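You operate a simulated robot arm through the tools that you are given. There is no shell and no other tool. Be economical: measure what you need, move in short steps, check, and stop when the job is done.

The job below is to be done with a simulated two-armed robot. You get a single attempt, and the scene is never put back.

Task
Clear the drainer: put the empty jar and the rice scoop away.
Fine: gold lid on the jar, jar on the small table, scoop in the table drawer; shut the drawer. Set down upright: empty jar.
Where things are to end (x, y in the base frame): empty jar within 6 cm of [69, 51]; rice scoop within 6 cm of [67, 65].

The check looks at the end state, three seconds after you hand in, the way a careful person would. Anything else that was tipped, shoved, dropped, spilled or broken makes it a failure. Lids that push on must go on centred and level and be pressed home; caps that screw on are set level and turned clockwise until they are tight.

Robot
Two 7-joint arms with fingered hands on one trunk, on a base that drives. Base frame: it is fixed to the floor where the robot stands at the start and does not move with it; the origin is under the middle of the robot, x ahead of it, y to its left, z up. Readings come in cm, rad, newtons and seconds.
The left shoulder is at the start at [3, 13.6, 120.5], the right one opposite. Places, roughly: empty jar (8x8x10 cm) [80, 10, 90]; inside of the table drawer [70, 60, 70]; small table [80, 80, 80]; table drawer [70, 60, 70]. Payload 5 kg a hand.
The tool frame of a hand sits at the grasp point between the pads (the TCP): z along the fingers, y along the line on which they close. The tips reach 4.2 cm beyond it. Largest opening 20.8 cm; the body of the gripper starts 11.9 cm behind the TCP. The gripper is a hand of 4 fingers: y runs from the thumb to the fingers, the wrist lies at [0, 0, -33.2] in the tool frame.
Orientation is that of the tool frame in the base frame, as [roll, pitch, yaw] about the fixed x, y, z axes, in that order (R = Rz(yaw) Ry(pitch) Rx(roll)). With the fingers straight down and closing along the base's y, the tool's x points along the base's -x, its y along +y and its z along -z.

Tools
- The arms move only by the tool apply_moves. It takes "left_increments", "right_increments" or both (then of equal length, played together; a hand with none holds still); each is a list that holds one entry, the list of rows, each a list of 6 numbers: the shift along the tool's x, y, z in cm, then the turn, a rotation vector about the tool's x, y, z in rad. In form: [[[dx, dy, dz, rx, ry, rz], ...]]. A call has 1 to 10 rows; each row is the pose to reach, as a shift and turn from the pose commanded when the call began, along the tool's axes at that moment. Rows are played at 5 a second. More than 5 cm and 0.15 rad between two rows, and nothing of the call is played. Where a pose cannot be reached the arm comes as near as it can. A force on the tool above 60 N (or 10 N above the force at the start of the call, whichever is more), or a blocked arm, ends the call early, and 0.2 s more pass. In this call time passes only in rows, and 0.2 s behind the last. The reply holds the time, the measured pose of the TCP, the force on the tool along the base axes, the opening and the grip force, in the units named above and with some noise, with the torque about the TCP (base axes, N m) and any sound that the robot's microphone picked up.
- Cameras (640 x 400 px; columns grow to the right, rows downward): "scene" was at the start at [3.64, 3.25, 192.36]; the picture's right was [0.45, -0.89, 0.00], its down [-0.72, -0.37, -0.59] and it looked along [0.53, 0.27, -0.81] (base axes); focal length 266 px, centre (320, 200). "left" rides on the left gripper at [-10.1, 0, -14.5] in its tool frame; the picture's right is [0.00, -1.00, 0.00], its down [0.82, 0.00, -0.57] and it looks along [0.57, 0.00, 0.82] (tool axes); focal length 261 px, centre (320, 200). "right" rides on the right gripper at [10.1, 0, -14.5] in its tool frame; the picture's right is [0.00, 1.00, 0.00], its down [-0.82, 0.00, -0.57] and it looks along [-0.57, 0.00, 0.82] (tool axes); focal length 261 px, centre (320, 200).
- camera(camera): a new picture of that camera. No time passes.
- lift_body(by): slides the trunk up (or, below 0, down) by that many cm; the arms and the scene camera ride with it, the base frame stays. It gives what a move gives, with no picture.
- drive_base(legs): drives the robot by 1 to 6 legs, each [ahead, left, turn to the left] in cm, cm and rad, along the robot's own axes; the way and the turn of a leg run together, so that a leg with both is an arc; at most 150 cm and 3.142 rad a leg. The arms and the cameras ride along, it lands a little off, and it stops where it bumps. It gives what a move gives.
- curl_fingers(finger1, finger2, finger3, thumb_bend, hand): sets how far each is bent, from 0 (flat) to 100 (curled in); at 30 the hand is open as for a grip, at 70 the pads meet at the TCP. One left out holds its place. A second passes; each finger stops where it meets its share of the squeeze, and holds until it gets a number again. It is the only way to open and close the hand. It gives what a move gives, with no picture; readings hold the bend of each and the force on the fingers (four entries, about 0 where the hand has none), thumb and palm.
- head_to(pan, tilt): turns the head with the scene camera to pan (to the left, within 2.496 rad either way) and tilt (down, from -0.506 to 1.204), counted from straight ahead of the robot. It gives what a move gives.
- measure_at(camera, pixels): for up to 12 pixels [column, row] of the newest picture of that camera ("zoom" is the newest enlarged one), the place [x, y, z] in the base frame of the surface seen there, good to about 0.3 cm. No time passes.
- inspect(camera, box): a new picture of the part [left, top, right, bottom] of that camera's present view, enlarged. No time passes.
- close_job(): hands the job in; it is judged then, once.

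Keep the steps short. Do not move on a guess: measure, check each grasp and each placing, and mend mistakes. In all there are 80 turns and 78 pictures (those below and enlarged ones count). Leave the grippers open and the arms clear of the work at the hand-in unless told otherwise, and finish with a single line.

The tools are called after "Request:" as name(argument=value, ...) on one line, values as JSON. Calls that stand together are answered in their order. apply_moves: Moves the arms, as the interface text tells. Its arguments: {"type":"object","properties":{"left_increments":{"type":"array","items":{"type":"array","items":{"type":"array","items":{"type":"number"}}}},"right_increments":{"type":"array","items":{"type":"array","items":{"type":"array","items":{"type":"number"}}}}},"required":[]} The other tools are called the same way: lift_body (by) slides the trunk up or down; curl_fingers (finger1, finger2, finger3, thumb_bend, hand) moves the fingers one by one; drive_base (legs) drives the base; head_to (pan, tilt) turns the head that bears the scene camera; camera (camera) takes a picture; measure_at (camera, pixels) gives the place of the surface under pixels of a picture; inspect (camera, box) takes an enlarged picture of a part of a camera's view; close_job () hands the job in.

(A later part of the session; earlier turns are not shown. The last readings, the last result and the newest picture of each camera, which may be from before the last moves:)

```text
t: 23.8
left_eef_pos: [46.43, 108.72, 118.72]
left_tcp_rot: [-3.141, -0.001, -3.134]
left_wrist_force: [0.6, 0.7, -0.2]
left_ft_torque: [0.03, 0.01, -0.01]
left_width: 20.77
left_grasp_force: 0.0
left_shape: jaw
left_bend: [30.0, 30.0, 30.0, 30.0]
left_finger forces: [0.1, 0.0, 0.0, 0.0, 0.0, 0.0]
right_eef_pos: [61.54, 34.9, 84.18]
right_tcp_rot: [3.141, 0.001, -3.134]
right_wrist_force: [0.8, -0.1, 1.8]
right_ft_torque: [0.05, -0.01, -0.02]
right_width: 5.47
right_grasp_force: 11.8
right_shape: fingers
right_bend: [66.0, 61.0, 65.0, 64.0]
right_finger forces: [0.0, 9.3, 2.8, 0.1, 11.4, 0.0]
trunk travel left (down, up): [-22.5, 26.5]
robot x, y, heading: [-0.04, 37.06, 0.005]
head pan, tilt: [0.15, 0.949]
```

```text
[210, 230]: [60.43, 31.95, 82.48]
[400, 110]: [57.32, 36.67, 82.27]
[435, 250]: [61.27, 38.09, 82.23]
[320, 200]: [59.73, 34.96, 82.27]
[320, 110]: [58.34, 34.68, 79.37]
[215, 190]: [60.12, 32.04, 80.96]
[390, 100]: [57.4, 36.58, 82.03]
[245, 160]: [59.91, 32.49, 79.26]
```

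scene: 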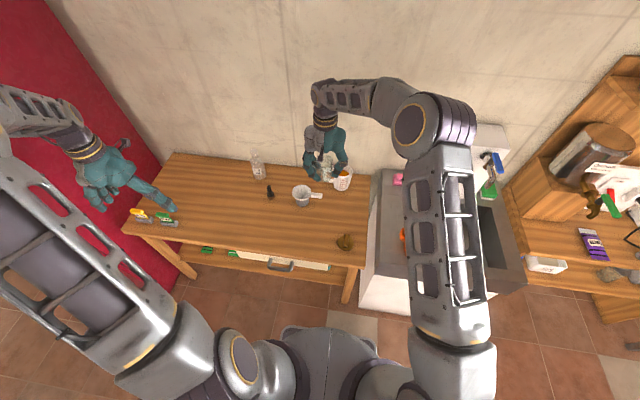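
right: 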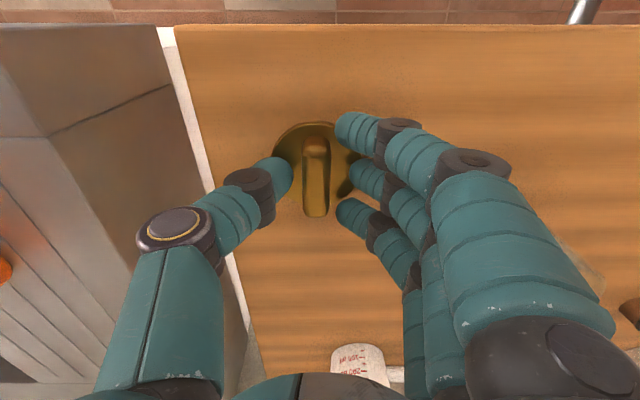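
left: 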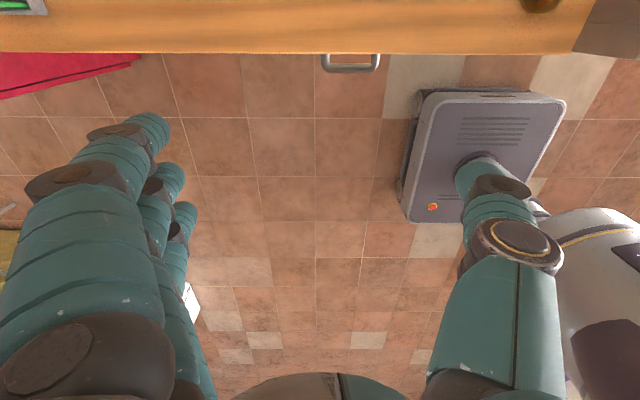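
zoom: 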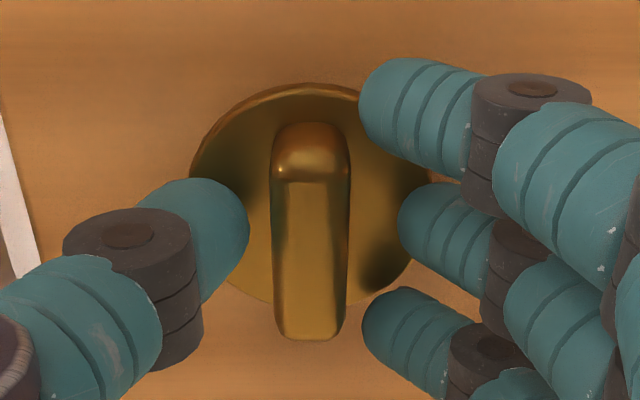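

The pads look stopped by the disc and aren't on the bar yet. I open slightly, raise 0.6 cm and close again.

Request:
curl_fingers(hand="right", finger1=60, finger2=58, finger3=60, thumb_bend=60)

Request:
apply_moves(right_increments=[[[0, 0, -0.4, 0, 0, 0], [0, 0, -0.7, 0, 0, 0]]])

Request:
curl_fingers(hand="right", finger1=68, finger2=68, finger3=68, thumb_bend=68)

Request:
inspect(camera="right", box=[220, 90, 420, 240])

```text
t: 24.8
left_eef_pos: [46.6, 108.7, 118.69]
left_tcp_rot: [3.141, 0.001, -3.136]
left_wrist_force: [0.7, 0.1, 0.5]
left_ft_torque: [-0.01, 0.02, 0.05]
left_width: 20.77
left_grasp_force: 0.0
left_shape: jaw
left_bend: [30.0, 30.0, 30.0, 30.0]
left_finger forces: [0.0, 0.1, 0.0, 0.0, 0.1, 0.0]
right_eef_pos: [61.43, 34.91, 84.0]
right_tcp_rot: [3.14, 0.002, -3.135]
right_wrist_force: [-0.5, -0.1, 0.6]
right_ft_torque: [-0.04, -0.02, 0.0]
right_width: 7.01
right_grasp_force: 0.3
right_shape: fingers
right_bend: [60.0, 57.0, 60.0, 60.0]
right_finger forces: [0.1, 0.1, 0.0, 0.0, 0.7, 0.0]
trunk travel left (down, up): [-22.5, 26.5]
robot x, y, heading: [-0.22, 36.94, 0.004]
head pan, tilt: [0.15, 0.949]
```

```text
t: 25.4
left_eef_pos: [46.42, 108.6, 118.79]
left_tcp_rot: [-3.14, 0.0, -3.134]
left_wrist_force: [1.0, 1.1, 0.6]
left_ft_torque: [-0.02, -0.02, 0.05]
left_width: 20.77
left_grasp_force: 0.0
left_shape: jaw
left_bend: [30.0, 30.0, 30.0, 30.0]
left_finger forces: [0.0, 0.0, 0.0, 0.1, 0.0, 0.0]
right_eef_pos: [61.5, 34.74, 84.8]
right_tcp_rot: [-3.139, 0.001, -3.135]
right_wrist_force: [-0.4, -0.4, 1.3]
right_ft_torque: [0.01, 0.01, -0.02]
right_width: 7.04
right_grasp_force: 0.1
right_shape: fingers
right_bend: [60.0, 57.0, 60.0, 60.0]
right_finger forces: [0.0, 0.1, 0.0, 0.0, 0.1, 0.0]
trunk travel left (down, up): [-22.5, 26.5]
robot x, y, heading: [0.05, 37.03, 0.009]
head pan, tilt: [0.15, 0.949]
```

```text
t: 26.4
left_eef_pos: [46.56, 108.69, 118.67]
left_tcp_rot: [-3.14, 0.0, -3.133]
left_wrist_force: [-0.6, -0.4, 0.1]
left_ft_torque: [0.0, 0.01, 0.0]
left_width: 20.77
left_grasp_force: 0.1
left_shape: jaw
left_bend: [30.0, 30.0, 30.0, 30.0]
left_finger forces: [0.0, 0.1, 0.0, 0.0, 0.1, 0.1]
right_eef_pos: [61.63, 34.71, 84.63]
right_tcp_rot: [-3.141, 0.001, -3.137]
right_wrist_force: [-0.4, -0.8, 0.3]
right_ft_torque: [-0.03, 0.04, 0.01]
right_width: 4.31
right_grasp_force: 5.1
right_shape: fingers
right_bend: [67.0, 66.0, 67.0, 67.0]
right_finger forces: [1.5, 2.3, 1.4, 0.0, 5.0, 0.0]
trunk travel left (down, up): [-22.5, 26.5]
robot x, y, heading: [-0.24, 37.03, 0.009]
head pan, tilt: [0.15, 0.949]
```

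```text
2.67 times, centred on (320, 165) of right
```

zoom: 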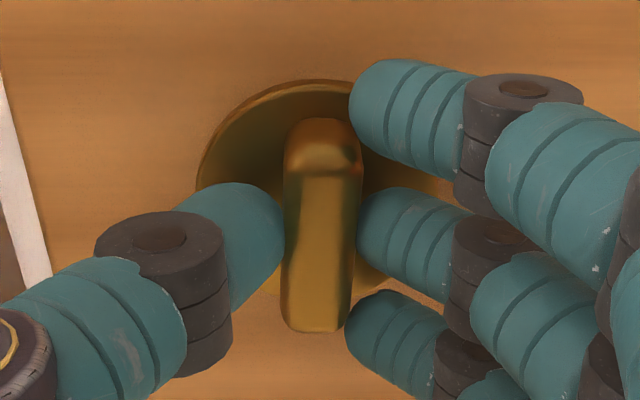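

All four now bear on the bar. I tighten the grip and lift 1.5 cm to check.

Request:
curl_fingers(hand="right", finger1=75, finger2=75, finger3=75, thumb_bend=75)

Request:
apply_moves(right_increments=[[[0, 0, -0.7, 0, 0, 0], [0, 0, -1.5, 0, 0, 0]]])

Request:
camera(camera="right")

Request:
inspect(camera="scene", box=[290, 190, 390, 270])

```text
t: 27.4
left_eef_pos: [46.41, 108.63, 118.71]
left_tcp_rot: [3.14, 0.0, -3.135]
left_wrist_force: [0.0, 0.3, 0.4]
left_ft_torque: [0.0, 0.03, -0.01]
left_width: 20.79
left_grasp_force: 0.1
left_shape: jaw
left_bend: [30.0, 30.0, 30.0, 30.0]
left_finger forces: [0.1, 0.1, 0.1, 0.0, 0.1, 0.1]
right_eef_pos: [61.48, 34.78, 84.69]
right_tcp_rot: [3.141, -0.001, -3.134]
right_wrist_force: [1.4, -0.3, -0.6]
right_ft_torque: [-0.03, 0.0, 0.02]
right_width: 4.06
right_grasp_force: 24.5
right_shape: fingers
right_bend: [68.0, 67.0, 68.0, 68.0]
right_finger forces: [6.3, 9.2, 8.5, 0.0, 25.9, 0.0]
trunk travel left (down, up): [-22.5, 26.5]
robot x, y, heading: [-0.25, 37.17, 0.005]
head pan, tilt: [0.15, 0.949]
```

```text
t: 27.9
left_eef_pos: [46.4, 108.75, 118.72]
left_tcp_rot: [3.142, 0.001, -3.135]
left_wrist_force: [0.0, 0.4, 0.0]
left_ft_torque: [-0.01, -0.03, -0.01]
left_width: 20.78
left_grasp_force: 0.0
left_shape: jaw
left_bend: [30.0, 30.0, 30.0, 30.0]
left_finger forces: [0.0, 0.1, 0.0, 0.0, 0.1, 0.0]
right_eef_pos: [61.55, 34.77, 86.27]
right_tcp_rot: [3.141, 0.0, -3.135]
right_wrist_force: [0.0, 0.2, -0.4]
right_ft_torque: [0.01, -0.02, 0.02]
right_width: 4.08
right_grasp_force: 25.0
right_shape: fingers
right_bend: [68.0, 67.0, 68.0, 68.0]
right_finger forces: [6.5, 9.3, 8.4, 0.0, 25.9, 0.0]
trunk travel left (down, up): [-22.5, 26.5]
robot x, y, heading: [-0.19, 36.82, 0.009]
head pan, tilt: [0.15, 0.949]
```

```text
49 pictures are left
```

right: 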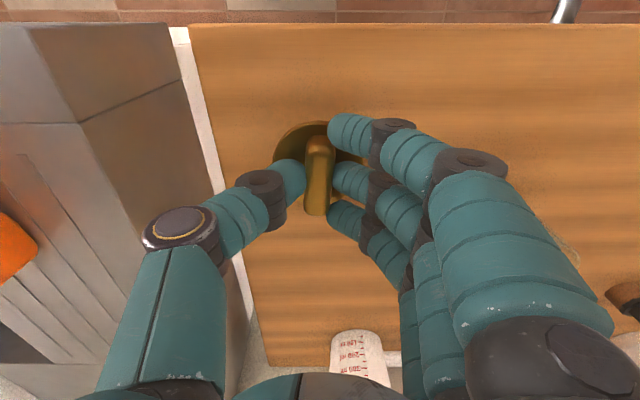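

```text
5.00 times, centred on (340, 230) of scene
```

zoom: 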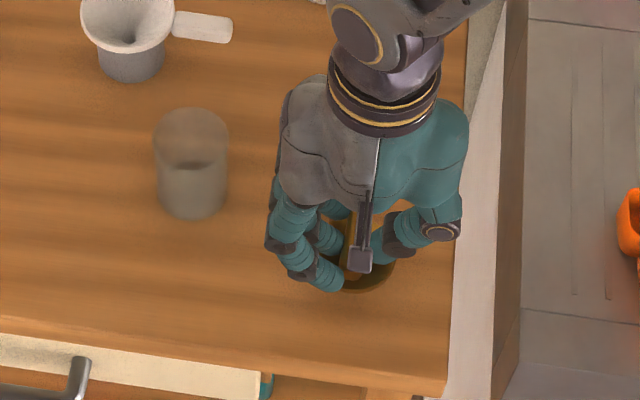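

The lid came up with the hand. I raise to z≈103 and check that it sits level and where its centre is.

Request:
apply_moves(right_increments=[[[0, 0, -4, 0, 0, 0], [0, 0, -8, 0, 0, 0], [0, 0, -12, 0, 0, 0], [0, 0, -16.5, 0, 0, 0], [0, 0, -16.5, 0, 0, 0]]])

Request:
inspect(camera="right", box=[240, 100, 400, 220])

Request:
measure_at(camera="zoom", pixels=[[150, 170], [170, 120], [230, 100], [290, 85], [320, 90], [340, 95], [175, 220], [310, 250], [320, 330], [315, 170], [250, 130]])

Request:
inspect(camera="scene", box=[290, 170, 390, 250])

```text
t: 29.1
left_eef_pos: [46.55, 108.63, 118.57]
left_tcp_rot: [3.141, -0.003, -3.134]
left_wrist_force: [0.6, -0.5, -0.7]
left_ft_torque: [-0.04, 0.06, 0.02]
left_width: 20.79
left_grasp_force: 0.2
left_shape: jaw
left_bend: [30.0, 30.0, 30.0, 30.0]
left_finger forces: [0.1, 0.0, 0.0, 0.0, 0.0, 0.0]
right_eef_pos: [61.75, 34.73, 102.6]
right_tcp_rot: [3.14, -0.003, -3.134]
right_wrist_force: [-0.5, 0.1, -0.8]
right_ft_torque: [0.0, 0.11, -0.05]
right_width: 4.07
right_grasp_force: 24.5
right_shape: fingers
right_bend: [68.0, 67.0, 68.0, 68.0]
right_finger forces: [6.5, 9.5, 8.4, 0.0, 25.8, 0.0]
trunk travel left (down, up): [-22.5, 26.5]
robot x, y, heading: [0.13, 37.11, 0.004]
head pan, tilt: [0.15, 0.949]
```

```text
3.33 times, centred on (320, 160) of right
```

zoom: 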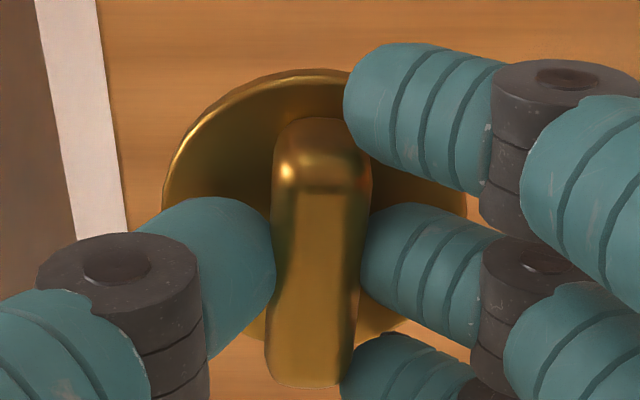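

```text
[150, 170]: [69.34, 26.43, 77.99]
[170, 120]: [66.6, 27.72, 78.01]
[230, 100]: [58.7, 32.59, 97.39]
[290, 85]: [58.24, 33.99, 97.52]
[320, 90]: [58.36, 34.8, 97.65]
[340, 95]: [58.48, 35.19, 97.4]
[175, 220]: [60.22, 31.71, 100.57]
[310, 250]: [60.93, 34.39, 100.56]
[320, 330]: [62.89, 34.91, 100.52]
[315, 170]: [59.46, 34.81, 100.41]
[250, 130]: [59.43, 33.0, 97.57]
```

```text
5.00 times, centred on (340, 210) of scene
```

zoom: 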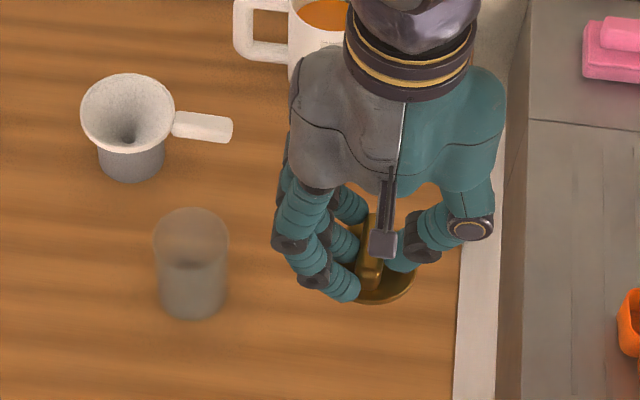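

The lid hangs level (bar top reads 100.5 along its length) and is centred on the TCP to within 0.1–0.2 cm. I carry it over the jar and stop about 1.5 cm above the rim.

Request:
apply_moves(right_increments=[[[-1.6, 4, 0, 0, 0, 0], [-3.2, 8, 0, 0, 0, 0], [-4.8, 12, 0, 0, 0, 0], [-6.4, 16.1, 0, 0, 0, 0], [-6.4, 16.1, 3, 0, 0, 0], [-6.4, 16.1, 6, 0, 0, 0], [-6.4, 16.1, 6, 0, 0, 0]]])

Request:
inspect(camera="right", box=[220, 80, 420, 230])

Request:
inspect(camera="scene", box=[280, 180, 360, 240])

Request:
camera(camera="left")

```text
t: 30.8
left_eef_pos: [46.41, 108.65, 118.81]
left_tcp_rot: [-3.141, 0.0, -3.135]
left_wrist_force: [-0.4, -0.4, -0.8]
left_ft_torque: [0.05, -0.09, 0.0]
left_width: 20.74
left_grasp_force: 0.2
left_shape: jaw
left_bend: [30.0, 30.0, 30.0, 30.0]
left_finger forces: [0.0, 0.1, 0.0, 0.1, 0.0, 0.1]
right_eef_pos: [67.58, 50.96, 96.59]
right_tcp_rot: [3.141, 0.0, -3.134]
right_wrist_force: [-0.4, -0.6, -0.5]
right_ft_torque: [0.03, -0.03, 0.05]
right_width: 4.05
right_grasp_force: 24.8
right_shape: fingers
right_bend: [68.0, 67.0, 68.0, 68.0]
right_finger forces: [6.3, 9.6, 8.3, 0.0, 25.7, 0.0]
trunk travel left (down, up): [-22.5, 26.5]
robot x, y, heading: [-0.51, 37.09, 0.008]
head pan, tilt: [0.15, 0.949]
```

```text
2.67 times, centred on (320, 155) of right
```

zoom: 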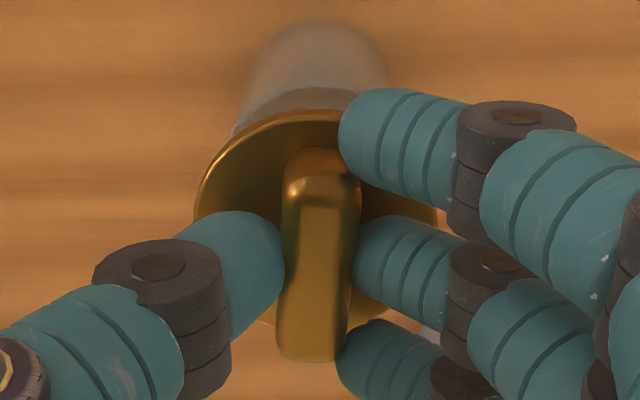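

```text
6.67 times, centred on (320, 210) of scene
```

zoom: 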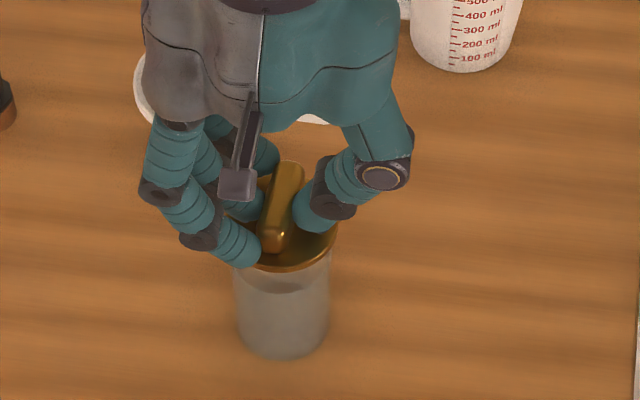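

```text
43 pictures are left
```

left: 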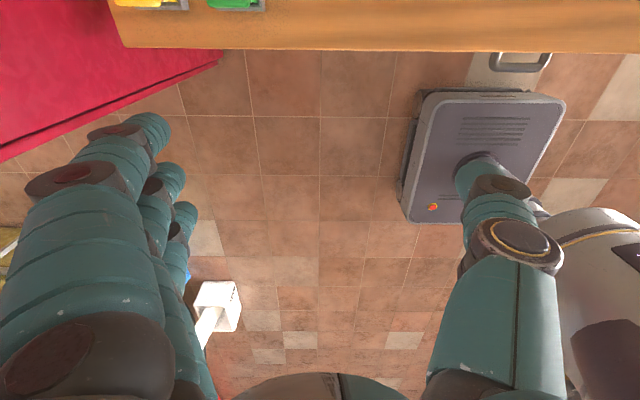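

Both views agree to within 0.1–0.2 cm: lid centre and jar centre are both at zoom column ~316 in the hand view, and the lid's right edge is where it should be in the scene view. I lower slowly and watch the force.

Request:
apply_moves(right_increments=[[[0, 0, 0.6, 0, 0, 0], [0, 0, 1.1, 0, 0, 0], [0, 0, 1.5, 0, 0, 0], [0, 0, 1.8, 0, 0, 0], [0, 0, 2.0, 0, 0, 0], [0, 0, 2.2, 0, 0, 0]]])

Request:
inspect(camera="scene", box=[280, 180, 360, 240])

```text
t: 32.1
left_eef_pos: [46.55, 108.65, 118.73]
left_tcp_rot: [-3.139, 0.0, -3.135]
left_wrist_force: [-0.1, 0.5, -0.4]
left_ft_torque: [0.0, -0.04, 0.0]
left_width: 20.78
left_grasp_force: 0.1
left_shape: jaw
left_bend: [30.0, 30.0, 30.0, 30.0]
left_finger forces: [0.1, 0.0, 0.1, 0.0, 0.1, 0.1]
right_eef_pos: [67.9, 50.86, 94.44]
right_tcp_rot: [-3.141, -0.001, -3.134]
right_wrist_force: [-0.6, -0.7, -1.1]
right_ft_torque: [0.01, 0.01, -0.03]
right_width: 4.04
right_grasp_force: 25.2
right_shape: fingers
right_bend: [68.0, 67.0, 68.0, 68.0]
right_finger forces: [6.3, 9.7, 8.2, 0.0, 25.7, 0.1]
trunk travel left (down, up): [-22.5, 26.5]
robot x, y, heading: [-0.19, 36.88, 0.005]
head pan, tilt: [0.15, 0.949]
```

```text
6.67 times, centred on (320, 210) of scene
```

zoom: 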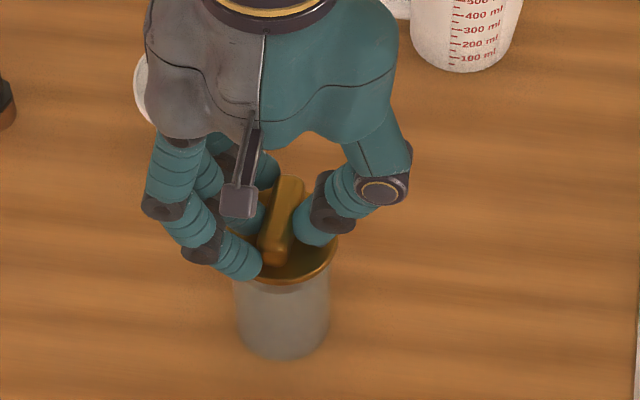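

No contact force yet. I go on down in finer steps.

Request:
apply_moves(right_increments=[[[0, 0, 0.2, 0, 0, 0], [0, 0, 0.4, 0, 0, 0], [0, 0, 0.6, 0, 0, 0]]])

```text
t: 33.0
left_eef_pos: [46.6, 108.67, 118.73]
left_tcp_rot: [3.141, 0.002, -3.135]
left_wrist_force: [-0.1, 0.0, -0.3]
left_ft_torque: [-0.02, 0.01, -0.01]
left_width: 20.81
left_grasp_force: 0.1
left_shape: jaw
left_bend: [30.0, 30.0, 30.0, 30.0]
left_finger forces: [0.1, 0.0, 0.0, 0.0, 0.0, 0.1]
right_eef_pos: [67.8, 50.9, 93.89]
right_tcp_rot: [-3.141, 0.0, -3.135]
right_wrist_force: [-0.9, 0.8, -1.0]
right_ft_torque: [-0.01, -0.01, -0.04]
right_width: 4.04
right_grasp_force: 25.2
right_shape: fingers
right_bend: [68.0, 67.0, 68.0, 68.0]
right_finger forces: [6.3, 9.6, 8.1, 0.0, 25.7, 0.0]
trunk travel left (down, up): [-22.5, 26.5]
robot x, y, heading: [0.32, 37.35, 0.009]
head pan, tilt: [0.15, 0.949]
```

Request:
apply_moves(right_increments=[[[0, 0, 0.15, 0, 0, 0], [0, 0, 0.3, 0, 0, 0], [0, 0, 0.45, 0, 0, 0], [0, 0, 0.6, 0, 0, 0]]])

Request:
inspect(camera="scene", box=[280, 180, 360, 240])

```text
t: 34.0
left_eef_pos: [46.55, 108.64, 118.72]
left_tcp_rot: [-3.14, 0.0, -3.134]
left_wrist_force: [0.3, -0.1, -0.8]
left_ft_torque: [0.01, 0.04, -0.02]
left_width: 20.77
left_grasp_force: 0.0
left_shape: jaw
left_bend: [30.0, 30.0, 30.0, 30.0]
left_finger forces: [0.0, 0.0, 0.0, 0.0, 0.0, 0.0]
right_eef_pos: [67.81, 51.0, 93.23]
right_tcp_rot: [3.14, 0.0, -3.135]
right_wrist_force: [-0.5, 0.5, -1.0]
right_ft_torque: [0.03, 0.04, -0.04]
right_width: 4.05
right_grasp_force: 25.1
right_shape: fingers
right_bend: [68.0, 67.0, 68.0, 68.0]
right_finger forces: [6.6, 9.8, 8.5, 0.0, 26.1, 0.0]
trunk travel left (down, up): [-22.5, 26.5]
robot x, y, heading: [0.01, 36.71, 0.007]
head pan, tilt: [0.15, 0.949]
```

```text
6.67 times, centred on (320, 210) of scene
```

zoom: 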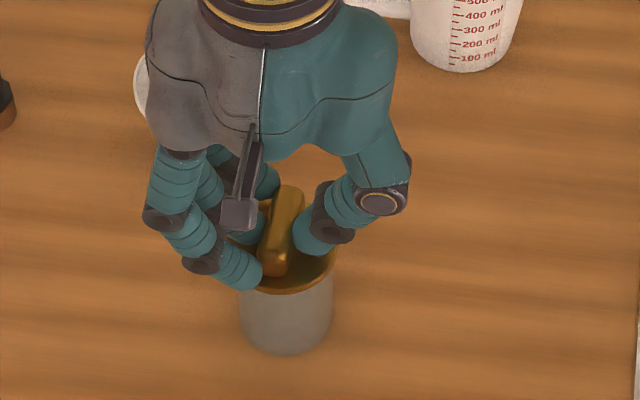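

The skirt seems to be around the rim now. I continue down until I feel resistance.

Request:
apply_moves(right_increments=[[[0, 0, 0.15, 0, 0, 0], [0, 0, 0.3, 0, 0, 0], [0, 0, 0.45, 0, 0, 0]]])

Request:
inspect(camera="right", box=[220, 80, 420, 230])

```text
t: 34.8
left_eef_pos: [46.4, 108.54, 118.81]
left_tcp_rot: [3.142, 0.001, -3.135]
left_wrist_force: [-0.1, 0.1, -0.3]
left_ft_torque: [0.03, 0.0, -0.01]
left_width: 20.78
left_grasp_force: 0.0
left_shape: jaw
left_bend: [30.0, 30.0, 30.0, 30.0]
left_finger forces: [0.0, 0.1, 0.0, 0.0, 0.0, 0.1]
right_eef_pos: [67.86, 51.06, 93.15]
right_tcp_rot: [3.14, 0.004, -3.133]
right_wrist_force: [-1.4, -1.0, 23.6]
right_ft_torque: [-0.05, -0.03, 0.0]
right_width: 4.02
right_grasp_force: 30.6
right_shape: fingers
right_bend: [68.0, 67.0, 68.0, 67.0]
right_finger forces: [7.5, 11.7, 9.8, 0.0, 31.4, 0.1]
trunk travel left (down, up): [-22.5, 26.5]
robot x, y, heading: [0.12, 36.84, 0.008]
head pan, tilt: [0.15, 0.949]
```

```text
2.67 times, centred on (320, 155) of right
```

zoom: 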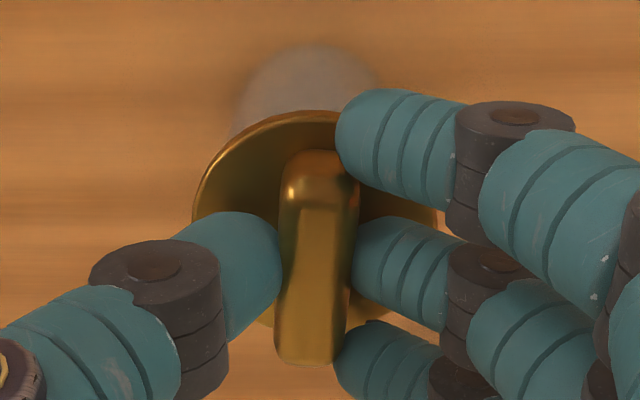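

Resistance started: 24 N at z 93.15. I press further in small steps, up to about 50 N.

Request:
apply_moves(right_increments=[[[0, 0, 0.1, 0, 0, 0], [0, 0, 0.2, 0, 0, 0], [0, 0, 0.3, 0, 0, 0]]])

Request:
inspect(camera="scene", box=[280, 180, 360, 240])

```text
t: 35.5
left_eef_pos: [46.45, 108.53, 118.82]
left_tcp_rot: [-3.141, 0.001, -3.135]
left_wrist_force: [0.5, 1.0, 0.3]
left_ft_torque: [0.02, -0.01, -0.01]
left_width: 20.79
left_grasp_force: 0.0
left_shape: jaw
left_bend: [30.0, 30.0, 30.0, 30.0]
left_finger forces: [0.1, 0.0, 0.0, 0.0, 0.0, 0.0]
right_eef_pos: [67.94, 51.08, 92.98]
right_tcp_rot: [3.139, 0.005, -3.132]
right_wrist_force: [1.3, 0.2, 49.1]
right_ft_torque: [0.03, -0.21, 0.16]
right_width: 3.95
right_grasp_force: 36.7
right_shape: fingers
right_bend: [71.0, 66.0, 71.0, 66.0]
right_finger forces: [9.7, 14.3, 13.2, 0.0, 36.1, 0.1]
trunk travel left (down, up): [-22.5, 26.5]
robot x, y, heading: [-0.45, 36.52, 0.004]
head pan, tilt: [0.15, 0.949]
```

```text
6.67 times, centred on (320, 210) of scene
```

zoom: 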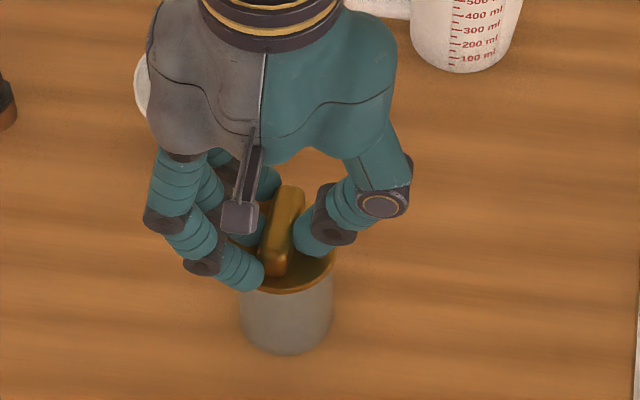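

That is 49 N, and the fingers start to slip along the bar. I ease off, let go of the lid, rise a little and inspect the seat.

Request:
apply_moves(right_increments=[[[0, 0, -0.3, 0, 0, 0], [0, 0, -0.45, 0, 0, 0]]])

Request:
curl_fingers(hand="right", finger1=54, finger2=54, finger3=54, thumb_bend=54)

Request:
apply_moves(right_increments=[[[0, 0, -4, 0, 0, 0], [0, 0, -8, 0, 0, 0], [0, 0, -12, 0, 0, 0], [0, 0, -16, 0, 0, 0], [4, 0, -18, 0, 0, 0]]])

Request:
inspect(camera="scene", box=[280, 180, 360, 240])

Request:
inspect(camera="right", box=[240, 80, 400, 180])

Request:
measure_at(camera="zoom", pixels=[[240, 180], [430, 180], [310, 130], [320, 200], [320, 250], [280, 240], [400, 240], [370, 120]])

```text
t: 36.1
left_eef_pos: [46.43, 108.59, 118.65]
left_tcp_rot: [-3.14, -0.002, -3.135]
left_wrist_force: [-0.1, 0.8, 0.2]
left_ft_torque: [0.0, 0.02, 0.02]
left_width: 20.8
left_grasp_force: 0.0
left_shape: jaw
left_bend: [30.0, 30.0, 30.0, 30.0]
left_finger forces: [0.0, 0.0, 0.0, 0.1, 0.0, 0.0]
right_eef_pos: [67.7, 50.72, 93.03]
right_tcp_rot: [-3.141, -0.001, -3.134]
right_wrist_force: [6.0, 4.8, 22.3]
right_ft_torque: [0.24, -0.37, 0.06]
right_width: 4.01
right_grasp_force: 30.0
right_shape: fingers
right_bend: [68.0, 66.0, 71.0, 66.0]
right_finger forces: [7.8, 13.6, 11.4, 0.1, 27.9, 0.1]
trunk travel left (down, up): [-22.5, 26.5]
robot x, y, heading: [-0.13, 36.86, 0.005]
head pan, tilt: [0.15, 0.949]
```

```text
t: 37.1
left_eef_pos: [46.55, 108.66, 118.72]
left_tcp_rot: [-3.14, 0.0, -3.135]
left_wrist_force: [0.6, -0.3, 0.1]
left_ft_torque: [0.02, 0.02, 0.0]
left_width: 20.79
left_grasp_force: 0.0
left_shape: jaw
left_bend: [30.0, 30.0, 30.0, 30.0]
left_finger forces: [0.0, 0.0, 0.1, 0.1, 0.0, 0.0]
right_eef_pos: [67.74, 50.77, 93.06]
right_tcp_rot: [-3.141, 0.002, -3.136]
right_wrist_force: [0.4, -1.2, 5.5]
right_ft_torque: [-0.41, -0.01, -0.06]
right_width: 10.16
right_grasp_force: 3.2
right_shape: fingers
right_bend: [54.0, 54.0, 54.0, 54.0]
right_finger forces: [0.0, 0.1, 0.0, 0.0, 6.0, 0.0]
trunk travel left (down, up): [-22.5, 26.5]
robot x, y, heading: [-0.47, 36.76, 0.006]
head pan, tilt: [0.15, 0.949]
```

```text
t: 38.4
left_eef_pos: [46.21, 108.72, 118.84]
left_tcp_rot: [3.141, 0.002, -3.134]
left_wrist_force: [-1.7, 0.0, 1.2]
left_ft_torque: [-0.03, -0.26, 0.05]
left_width: 20.79
left_grasp_force: 0.1
left_shape: jaw
left_bend: [30.0, 30.0, 30.0, 30.0]
left_finger forces: [0.1, 0.0, 0.0, 0.0, 0.0, 0.1]
right_eef_pos: [63.83, 50.86, 110.82]
right_tcp_rot: [3.141, 0.003, -3.136]
right_wrist_force: [-1.9, 0.1, 0.7]
right_ft_torque: [0.03, -0.2, -0.01]
right_width: 10.04
right_grasp_force: 0.0
right_shape: fingers
right_bend: [54.0, 54.0, 54.0, 54.0]
right_finger forces: [0.0, 0.1, 0.1, 0.0, 0.1, 0.0]
trunk travel left (down, up): [-22.5, 26.5]
robot x, y, heading: [0.22, 37.08, 0.008]
head pan, tilt: [0.15, 0.949]
```

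```text
6.67 times, centred on (320, 210) of scene
```

zoom: 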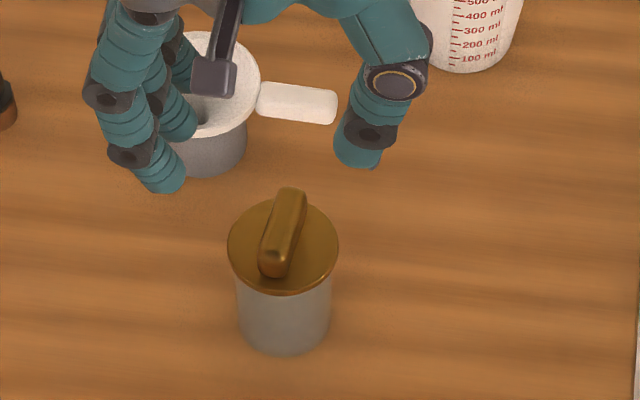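

```text
4.00 times, centred on (320, 130) of right
```

zoom: 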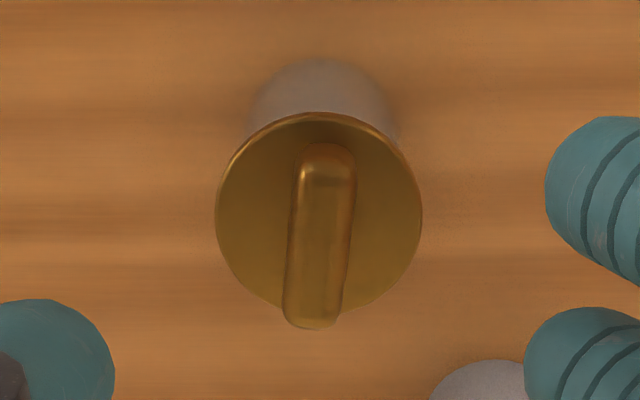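

```text
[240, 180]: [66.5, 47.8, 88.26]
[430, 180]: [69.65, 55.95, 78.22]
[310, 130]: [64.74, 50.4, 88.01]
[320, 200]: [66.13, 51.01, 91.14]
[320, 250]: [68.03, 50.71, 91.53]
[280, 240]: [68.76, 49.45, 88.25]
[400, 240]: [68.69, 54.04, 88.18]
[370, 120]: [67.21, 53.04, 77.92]
```

The lid is on and level: disc top reads 88.0–88.3 all round. To be sure it's home, I press once more with closed fingertips on top of the bar, stopping short of contact first.

Request:
curl_fingers(hand="right", finger1=70, finger2=70, finger3=70, thumb_bend=70)

Request:
apply_moves(right_increments=[[[-4, 0, 0, 0, 0, 0], [-4, 0, 4, 0, 0, 0], [-4, 0, 8, 0, 0, 0], [-4, 0, 12, 0, 0, 0], [-4, 0, 13.8, 0, 0, 0], [-4, 0, 13.8, 0, 0, 0]]])

Request:
camera(camera="right")

```text
t: 39.4
left_eef_pos: [46.43, 108.69, 118.72]
left_tcp_rot: [3.141, -0.001, -3.134]
left_wrist_force: [-0.2, 0.9, -0.4]
left_ft_torque: [-0.01, -0.04, -0.03]
left_width: 20.78
left_grasp_force: 0.1
left_shape: jaw
left_bend: [30.0, 30.0, 30.0, 30.0]
left_finger forces: [0.0, 0.0, 0.1, 0.0, 0.1, 0.1]
right_eef_pos: [63.94, 50.78, 110.74]
right_tcp_rot: [3.139, -0.001, -3.134]
right_wrist_force: [-0.7, -0.1, 0.2]
right_ft_torque: [0.0, -0.03, -0.01]
right_width: 3.2
right_grasp_force: 0.2
right_shape: fingers
right_bend: [70.0, 70.0, 70.0, 70.0]
right_finger forces: [0.1, 0.0, 0.1, 0.0, 0.0, 0.0]
trunk travel left (down, up): [-22.5, 26.5]
robot x, y, heading: [0.09, 36.64, 0.008]
head pan, tilt: [0.15, 0.949]
```

```text
t: 40.8
left_eef_pos: [46.46, 108.83, 118.68]
left_tcp_rot: [-3.141, 0.001, -3.136]
left_wrist_force: [0.8, -0.3, -0.1]
left_ft_torque: [-0.01, 0.01, 0.02]
left_width: 20.77
left_grasp_force: 0.0
left_shape: jaw
left_bend: [30.0, 30.0, 30.0, 30.0]
left_finger forces: [0.1, 0.1, 0.1, 0.0, 0.0, 0.0]
right_eef_pos: [68.12, 51.03, 97.23]
right_tcp_rot: [3.141, 0.001, -3.134]
right_wrist_force: [1.0, 0.2, -0.4]
right_ft_torque: [0.02, 0.02, 0.02]
right_width: 3.23
right_grasp_force: 0.1
right_shape: fingers
right_bend: [70.0, 70.0, 70.0, 70.0]
right_finger forces: [0.0, 0.1, 0.0, 0.1, 0.1, 0.0]
trunk travel left (down, up): [-22.5, 26.5]
robot x, y, heading: [-0.16, 36.97, 0.005]
head pan, tilt: [0.15, 0.949]
```

```text
36 pictures are left
```

right: 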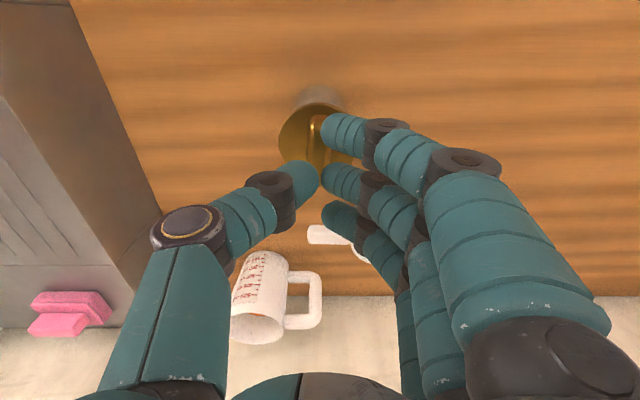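

The fingertips are centred over the bar. I close them fully and then press down in small steps.

Request:
curl_fingers(hand="right", finger1=76, finger2=76, finger3=76, thumb_bend=76)

Request:
apply_moves(right_increments=[[[0, 0, 0.5, 0, 0, 0], [0, 0, 0.9, 0, 0, 0], [0, 0, 1.2, 0, 0, 0], [0, 0, 1.4, 0, 0, 0], [0, 0, 1.6, 0, 0, 0]]])

```text
t: 41.8
left_eef_pos: [46.42, 108.75, 118.63]
left_tcp_rot: [3.141, 0.0, -3.135]
left_wrist_force: [0.4, 1.1, 0.2]
left_ft_torque: [-0.01, -0.01, 0.0]
left_width: 20.78
left_grasp_force: 0.1
left_shape: jaw
left_bend: [30.0, 30.0, 30.0, 30.0]
left_finger forces: [0.1, 0.0, 0.0, 0.1, 0.1, 0.0]
right_eef_pos: [68.1, 51.04, 97.26]
right_tcp_rot: [-3.141, 0.0, -3.132]
right_wrist_force: [-0.9, -0.5, 0.0]
right_ft_torque: [-0.01, 0.05, 0.0]
right_width: 2.28
right_grasp_force: 0.1
right_shape: fingers
right_bend: [76.0, 73.0, 76.0, 73.0]
right_finger forces: [0.0, 0.0, 0.0, 0.0, 0.0, 0.0]
trunk travel left (down, up): [-22.5, 26.5]
robot x, y, heading: [-0.27, 36.99, 0.005]
head pan, tilt: [0.15, 0.949]
```

```text
t: 43.0
left_eef_pos: [46.5, 108.7, 118.62]
left_tcp_rot: [-3.14, 0.0, -3.135]
left_wrist_force: [0.2, -0.9, -0.1]
left_ft_torque: [0.0, 0.0, -0.01]
left_width: 20.77
left_grasp_force: 0.1
left_shape: jaw
left_bend: [30.0, 30.0, 30.0, 30.0]
left_finger forces: [0.0, 0.0, 0.0, 0.0, 0.0, 0.0]
right_eef_pos: [67.89, 50.93, 95.71]
right_tcp_rot: [-3.141, 0.001, -3.136]
right_wrist_force: [0.9, -0.3, 0.5]
right_ft_torque: [0.03, 0.0, 0.04]
right_width: 2.27
right_grasp_force: 0.0
right_shape: fingers
right_bend: [76.0, 73.0, 76.0, 73.0]
right_finger forces: [0.1, 0.1, 0.1, 0.1, 0.0, 0.1]
trunk travel left (down, up): [-22.5, 26.5]
robot x, y, heading: [0.24, 37.06, 0.004]
head pan, tilt: [0.15, 0.949]
```

Request:
apply_moves(right_increments=[[[0, 0, 0.2, 0, 0, 0], [0, 0, 0.4, 0, 0, 0], [0, 0, 0.55, 0, 0, 0], [0, 0, 0.7, 0, 0, 0]]])

```text
t: 44.0
left_eef_pos: [46.49, 108.66, 118.78]
left_tcp_rot: [-3.141, 0.0, -3.136]
left_wrist_force: [0.7, -0.5, 0.4]
left_ft_torque: [-0.01, 0.02, 0.01]
left_width: 20.8
left_grasp_force: 0.1
left_shape: jaw
left_bend: [30.0, 30.0, 30.0, 30.0]
left_finger forces: [0.1, 0.0, 0.0, 0.1, 0.1, 0.0]
right_eef_pos: [67.84, 50.8, 95.21]
right_tcp_rot: [-3.141, 0.003, -3.136]
right_wrist_force: [-1.6, -5.1, 17.3]
right_ft_torque: [-0.31, 0.1, -0.02]
right_width: 2.23
right_grasp_force: 14.7
right_shape: fingers
right_bend: [76.0, 74.0, 76.0, 74.0]
right_finger forces: [0.0, 0.1, 0.0, 0.0, 29.5, 0.0]
trunk travel left (down, up): [-22.5, 26.5]
robot x, y, heading: [0.06, 36.98, 0.002]
head pan, tilt: [0.15, 0.949]
```

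The thumb tip bears on the bar at 17 N and nothing gives. One more small press.

Request:
apply_moves(right_increments=[[[0, 0, 0.15, 0, 0, 0], [0, 0, 0.3, 0, 0, 0]]])

Request:
inspect(camera="scene", box=[280, 180, 360, 240])

```text
t: 44.5
left_eef_pos: [46.22, 108.56, 118.89]
left_tcp_rot: [-3.141, 0.002, -3.136]
left_wrist_force: [0.5, -0.3, 0.1]
left_ft_torque: [0.01, 0.03, -0.02]
left_width: 20.78
left_grasp_force: 0.1
left_shape: jaw
left_bend: [30.0, 30.0, 30.0, 30.0]
left_finger forces: [0.0, 0.1, 0.1, 0.0, 0.0, 0.0]
right_eef_pos: [67.91, 50.65, 94.91]
right_tcp_rot: [-3.141, 0.004, -3.136]
right_wrist_force: [-2.7, -10.7, 39.3]
right_ft_torque: [-0.68, 0.24, -0.02]
right_width: 2.23
right_grasp_force: 25.6
right_shape: fingers
right_bend: [76.0, 75.0, 76.0, 75.0]
right_finger forces: [0.0, 0.0, 0.0, 0.0, 50.9, 0.1]
trunk travel left (down, up): [-22.5, 26.5]
robot x, y, heading: [0.13, 37.05, 0.002]
head pan, tilt: [0.15, 0.949]
```

```text
6.67 times, centred on (320, 210) of scene
```

zoom: 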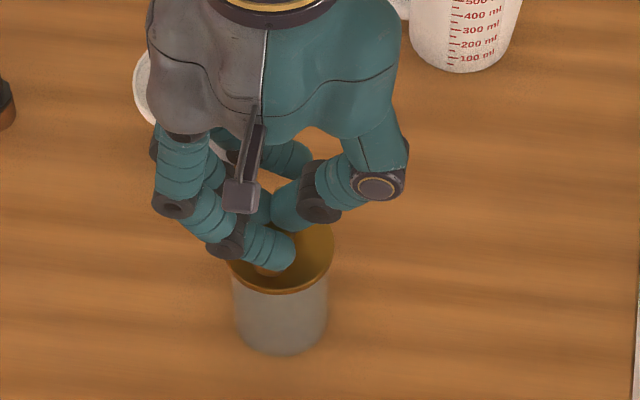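

39 N pressed, no movement and no tilt: the lid is home. I lift the right hand well clear and verify.

Request:
apply_moves(right_increments=[[[0, 0, -2, 0, 0, 0], [0, 0, -6, 0, 0, 0], [0, 0, -10, 0, 0, 0], [0, 0, -15, 0, 0, 0], [0, 0, -20, 0, 0, 0]]])

Request:
head_to(pan=0.4, tilt=0.95)

Request:
inspect(camera="right", box=[240, 50, 400, 150])

Request:
measure_at(camera="zoom", pixels=[[260, 180], [380, 180], [320, 110], [300, 160], [320, 240], [270, 210], [370, 220], [355, 120]])

Request:
drive_base(legs=[[-28, 0, 0]])

Request:
camera(camera="scene")

```text
t: 45.8
left_eef_pos: [46.39, 108.79, 118.75]
left_tcp_rot: [3.14, -0.002, -3.136]
left_wrist_force: [-0.3, -0.2, -0.1]
left_ft_torque: [0.01, -0.08, -0.03]
left_width: 20.78
left_grasp_force: 0.1
left_shape: jaw
left_bend: [30.0, 30.0, 30.0, 30.0]
left_finger forces: [0.0, 0.0, 0.1, 0.1, 0.1, 0.0]
right_eef_pos: [67.8, 50.64, 114.78]
right_tcp_rot: [-3.139, -0.002, -3.135]
right_wrist_force: [-1.2, 0.6, -1.7]
right_ft_torque: [-0.01, -0.13, 0.02]
right_width: 2.22
right_grasp_force: 0.0
right_shape: fingers
right_bend: [76.0, 75.0, 76.0, 74.0]
right_finger forces: [0.1, 0.1, 0.0, 0.0, 0.0, 0.0]
trunk travel left (down, up): [-22.5, 26.5]
robot x, y, heading: [-0.09, 37.04, 0.01]
head pan, tilt: [0.15, 0.949]
heard: snap
```

```text
t: 46.5
left_eef_pos: [46.58, 108.69, 118.71]
left_tcp_rot: [3.142, 0.0, -3.135]
left_wrist_force: [0.5, 0.5, 1.3]
left_ft_torque: [0.04, 0.01, 0.01]
left_width: 20.77
left_grasp_force: 0.0
left_shape: jaw
left_bend: [30.0, 30.0, 30.0, 30.0]
left_finger forces: [0.1, 0.0, 0.1, 0.0, 0.1, 0.0]
right_eef_pos: [68.0, 50.82, 114.68]
right_tcp_rot: [-3.141, 0.0, -3.133]
right_wrist_force: [-0.1, 0.0, 0.2]
right_ft_torque: [0.02, -0.01, -0.01]
right_width: 2.25
right_grasp_force: 0.0
right_shape: fingers
right_bend: [76.0, 75.0, 76.0, 74.0]
right_finger forces: [0.0, 0.0, 0.0, 0.0, 0.0, 0.1]
trunk travel left (down, up): [-22.5, 26.5]
robot x, y, heading: [-0.15, 37.0, 0.006]
head pan, tilt: [0.4, 0.949]
```

```text
4.00 times, centred on (320, 100) of right
```

zoom: 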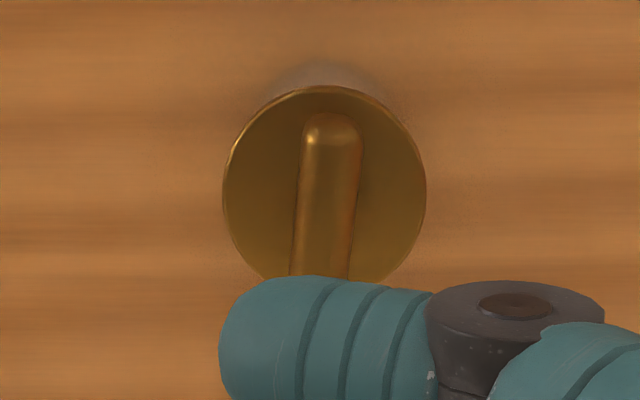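

```text
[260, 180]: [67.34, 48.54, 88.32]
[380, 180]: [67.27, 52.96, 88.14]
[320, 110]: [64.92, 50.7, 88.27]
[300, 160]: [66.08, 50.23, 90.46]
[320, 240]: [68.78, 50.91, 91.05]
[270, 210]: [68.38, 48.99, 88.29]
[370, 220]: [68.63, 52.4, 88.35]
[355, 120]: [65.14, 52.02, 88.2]
```

```text
t: 48.5
left_eef_pos: [19.01, 108.25, 118.84]
left_tcp_rot: [-3.14, 0.0, 3.14]
left_wrist_force: [-1.1, 0.6, 0.3]
left_ft_torque: [-0.04, -0.11, 0.02]
left_width: 20.8
left_grasp_force: 0.0
left_shape: jaw
left_bend: [30.0, 30.0, 30.0, 30.0]
left_finger forces: [0.0, 0.1, 0.0, 0.0, 0.0, 0.0]
right_eef_pos: [39.99, 50.22, 114.79]
right_tcp_rot: [3.141, 0.001, 3.139]
right_wrist_force: [-0.4, 0.7, 0.3]
right_ft_torque: [-0.02, -0.08, -0.05]
right_width: 2.23
right_grasp_force: 0.0
right_shape: fingers
right_bend: [76.0, 75.0, 76.0, 74.0]
right_finger forces: [0.1, 0.1, 0.0, 0.1, 0.1, 0.0]
trunk travel left (down, up): [-22.5, 26.5]
robot x, y, heading: [-27.94, 37.04, -0.002]
head pan, tilt: [0.4, 0.949]
```

```text
33 pictures are left
```

scene: 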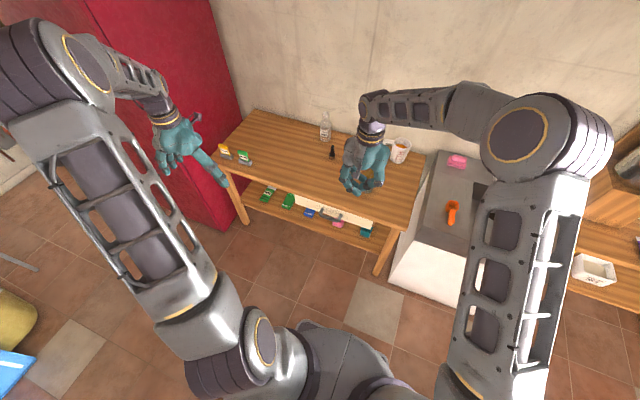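

After the press the disc reads 88.1–88.35 all round, so it's level and seated, and the microphone heard a snap. The robot is now at (-28,37). I start turning the left hand to point forward with the fingers above the thumb, for the drawer bar, and move the right hand aside toward the sink.

Request:
apply_moves(left_increments=[[[-1.1, -2.8, 1.88, -0.0806, -0.0806, 0.0806], [-2.2, -5.6, 3.76, -0.1612, -0.1612, 0.1612], [-3.3, -8.4, 5.64, -0.2418, -0.2418, 0.2418], [-4.4, -11.2, 7.52, -0.3224, -0.3224, 0.3224], [-5.5, -14, 9.4, -0.403, -0.403, 0.403], [-6.6, -16.8, 11.28, -0.4836, -0.4836, 0.4836], [-7.7, -19.6, 13.16, -0.5642, -0.5642, 0.5642], [-8.8, -22.4, 15.04, -0.6448, -0.6448, 0.6448], [-9.9, -25.2, 16.92, -0.7254, -0.7254, 0.7254], [-11, -28, 18.8, -0.806, -0.806, 0.806]]], right_increments=[[[0, -3, 0, 0, 0, 0], [0, -6, 0, 0, 0, 0], [0, -9, 0, 0, 0, 0], [0, -12, 0, 0, 0, 0], [0, -15, 0, 0, 0, 0], [0, -18, 0, 0, 0, 0], [0, -21, 0, 0, 0, 0], [0, -24, 0, 0, 0, 0], [0, -27, 0, 0, 0, 0], [0, -30, 0, 0, 0, 0]]])

Request:
camera(camera="scene")

```text
t: 50.7
left_eef_pos: [30.22, 80.21, 99.74]
left_tcp_rot: [2.058, 0.296, 2.059]
left_wrist_force: [0.3, -2.2, 0.7]
left_ft_torque: [0.02, 0.06, 0.12]
left_width: 20.81
left_grasp_force: 0.0
left_shape: jaw
left_bend: [30.0, 30.0, 30.0, 30.0]
left_finger forces: [0.0, 0.0, 0.1, 0.0, 0.0, 0.0]
right_eef_pos: [40.22, 19.86, 114.53]
right_tcp_rot: [3.14, 0.0, -3.14]
right_wrist_force: [0.3, -0.7, -1.0]
right_ft_torque: [0.11, 0.12, 0.01]
right_width: 2.22
right_grasp_force: 0.0
right_shape: fingers
right_bend: [76.0, 75.0, 76.0, 74.0]
right_finger forces: [0.0, 0.0, 0.0, 0.0, 0.0, 0.0]
trunk travel left (down, up): [-22.5, 26.5]
robot x, y, heading: [-28.21, 36.87, 0.004]
head pan, tilt: [0.4, 0.949]
```

```text
32 pictures are left
```

scene: 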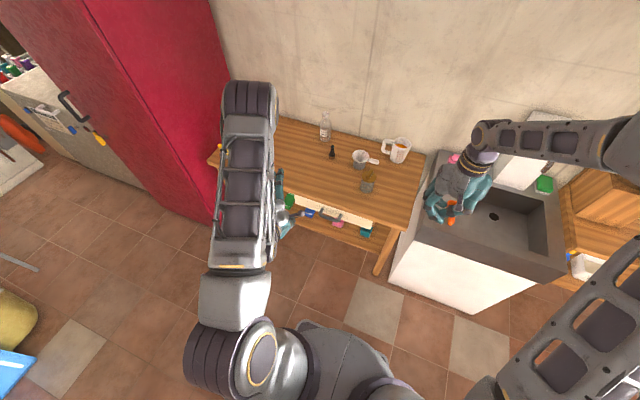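

The turn went cleanly. I finish it and bring the left hand to (34,64.6,75), in front of the drawer.

Request:
apply_moves(left_increments=[[[-0.96, -3.344, 1.21, -0.0504, -0.0504, 0.0504], [-1.919, -6.687, 2.419, -0.1008, -0.1008, 0.1008], [-2.879, -10.031, 3.629, -0.1511, -0.1511, 0.1511], [-3.838, -13.375, 4.839, -0.2015, -0.2015, 0.2015], [-4.798, -16.718, 6.048, -0.2519, -0.2519, 0.2519], [-5.757, -20.062, 7.258, -0.3023, -0.3023, 0.3023], [-6.717, -23.405, 8.467, -0.3526, -0.3526, 0.3526], [-7.676, -26.749, 9.677, -0.403, -0.403, 0.403], [-7.676, -26.749, 9.677, -0.403, -0.403, 0.403]]])

Request:
camera(camera="left")

Request:
inspect(camera="scene", box=[230, 100, 430, 260])

```text
t: 52.7
left_eef_pos: [33.86, 64.48, 75.34]
left_tcp_rot: [1.57, 0.0, 1.57]
left_wrist_force: [-0.7, -0.1, 0.9]
left_ft_torque: [-0.01, 0.01, 0.0]
left_width: 20.79
left_grasp_force: 0.0
left_shape: jaw
left_bend: [30.0, 30.0, 30.0, 30.0]
left_finger forces: [0.0, 0.1, 0.0, 0.0, 0.1, 0.1]
right_eef_pos: [40.03, 19.95, 114.61]
right_tcp_rot: [-3.141, -0.001, 3.139]
right_wrist_force: [0.2, 0.7, 0.1]
right_ft_torque: [-0.04, -0.05, -0.03]
right_width: 2.25
right_grasp_force: 0.1
right_shape: fingers
right_bend: [76.0, 75.0, 76.0, 74.0]
right_finger forces: [0.1, 0.1, 0.0, 0.1, 0.0, 0.0]
trunk travel left (down, up): [-22.5, 26.5]
robot x, y, heading: [-28.29, 36.99, -0.001]
head pan, tilt: [0.4, 0.949]
```

```text
31 pictures are left
```

left: 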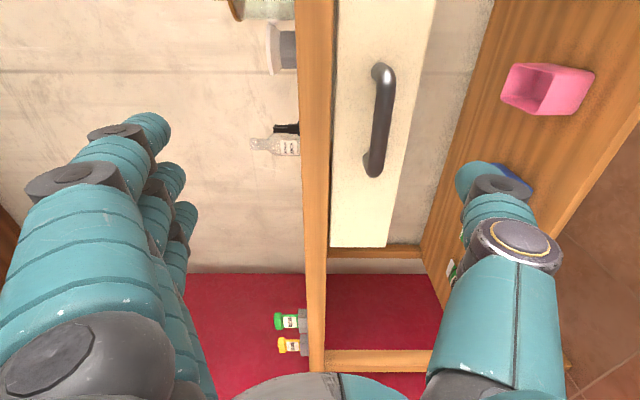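

```text
2.50 times, centred on (330, 180) of scene
```

zoom: 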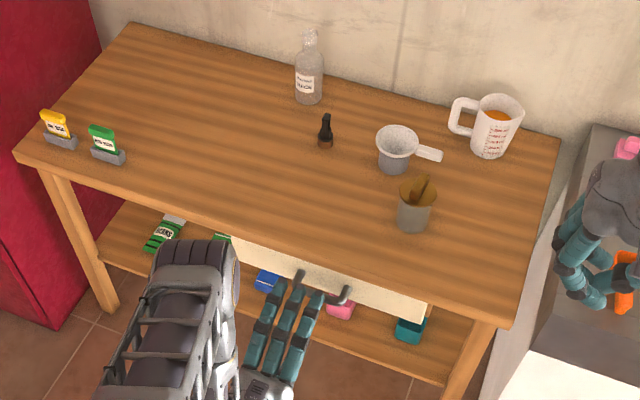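

The left camera sees the handle bar from (383,70) to (373,172) on the drawer front. I measure the bar, the front, the table underside and the shelf.

Request:
measure_at(camera="left", pixels=[[384, 80], [384, 120], [377, 160], [360, 120], [410, 40], [350, 220], [318, 120], [330, 150], [420, 120], [545, 90], [380, 200]])

```text
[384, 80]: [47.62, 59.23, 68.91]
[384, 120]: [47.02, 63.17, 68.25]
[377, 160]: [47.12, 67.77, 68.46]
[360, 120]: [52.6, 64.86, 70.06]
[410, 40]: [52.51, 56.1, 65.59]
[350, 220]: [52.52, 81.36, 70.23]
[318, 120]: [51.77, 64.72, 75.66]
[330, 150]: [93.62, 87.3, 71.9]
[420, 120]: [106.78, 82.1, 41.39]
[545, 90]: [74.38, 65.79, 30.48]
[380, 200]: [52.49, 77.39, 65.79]
```

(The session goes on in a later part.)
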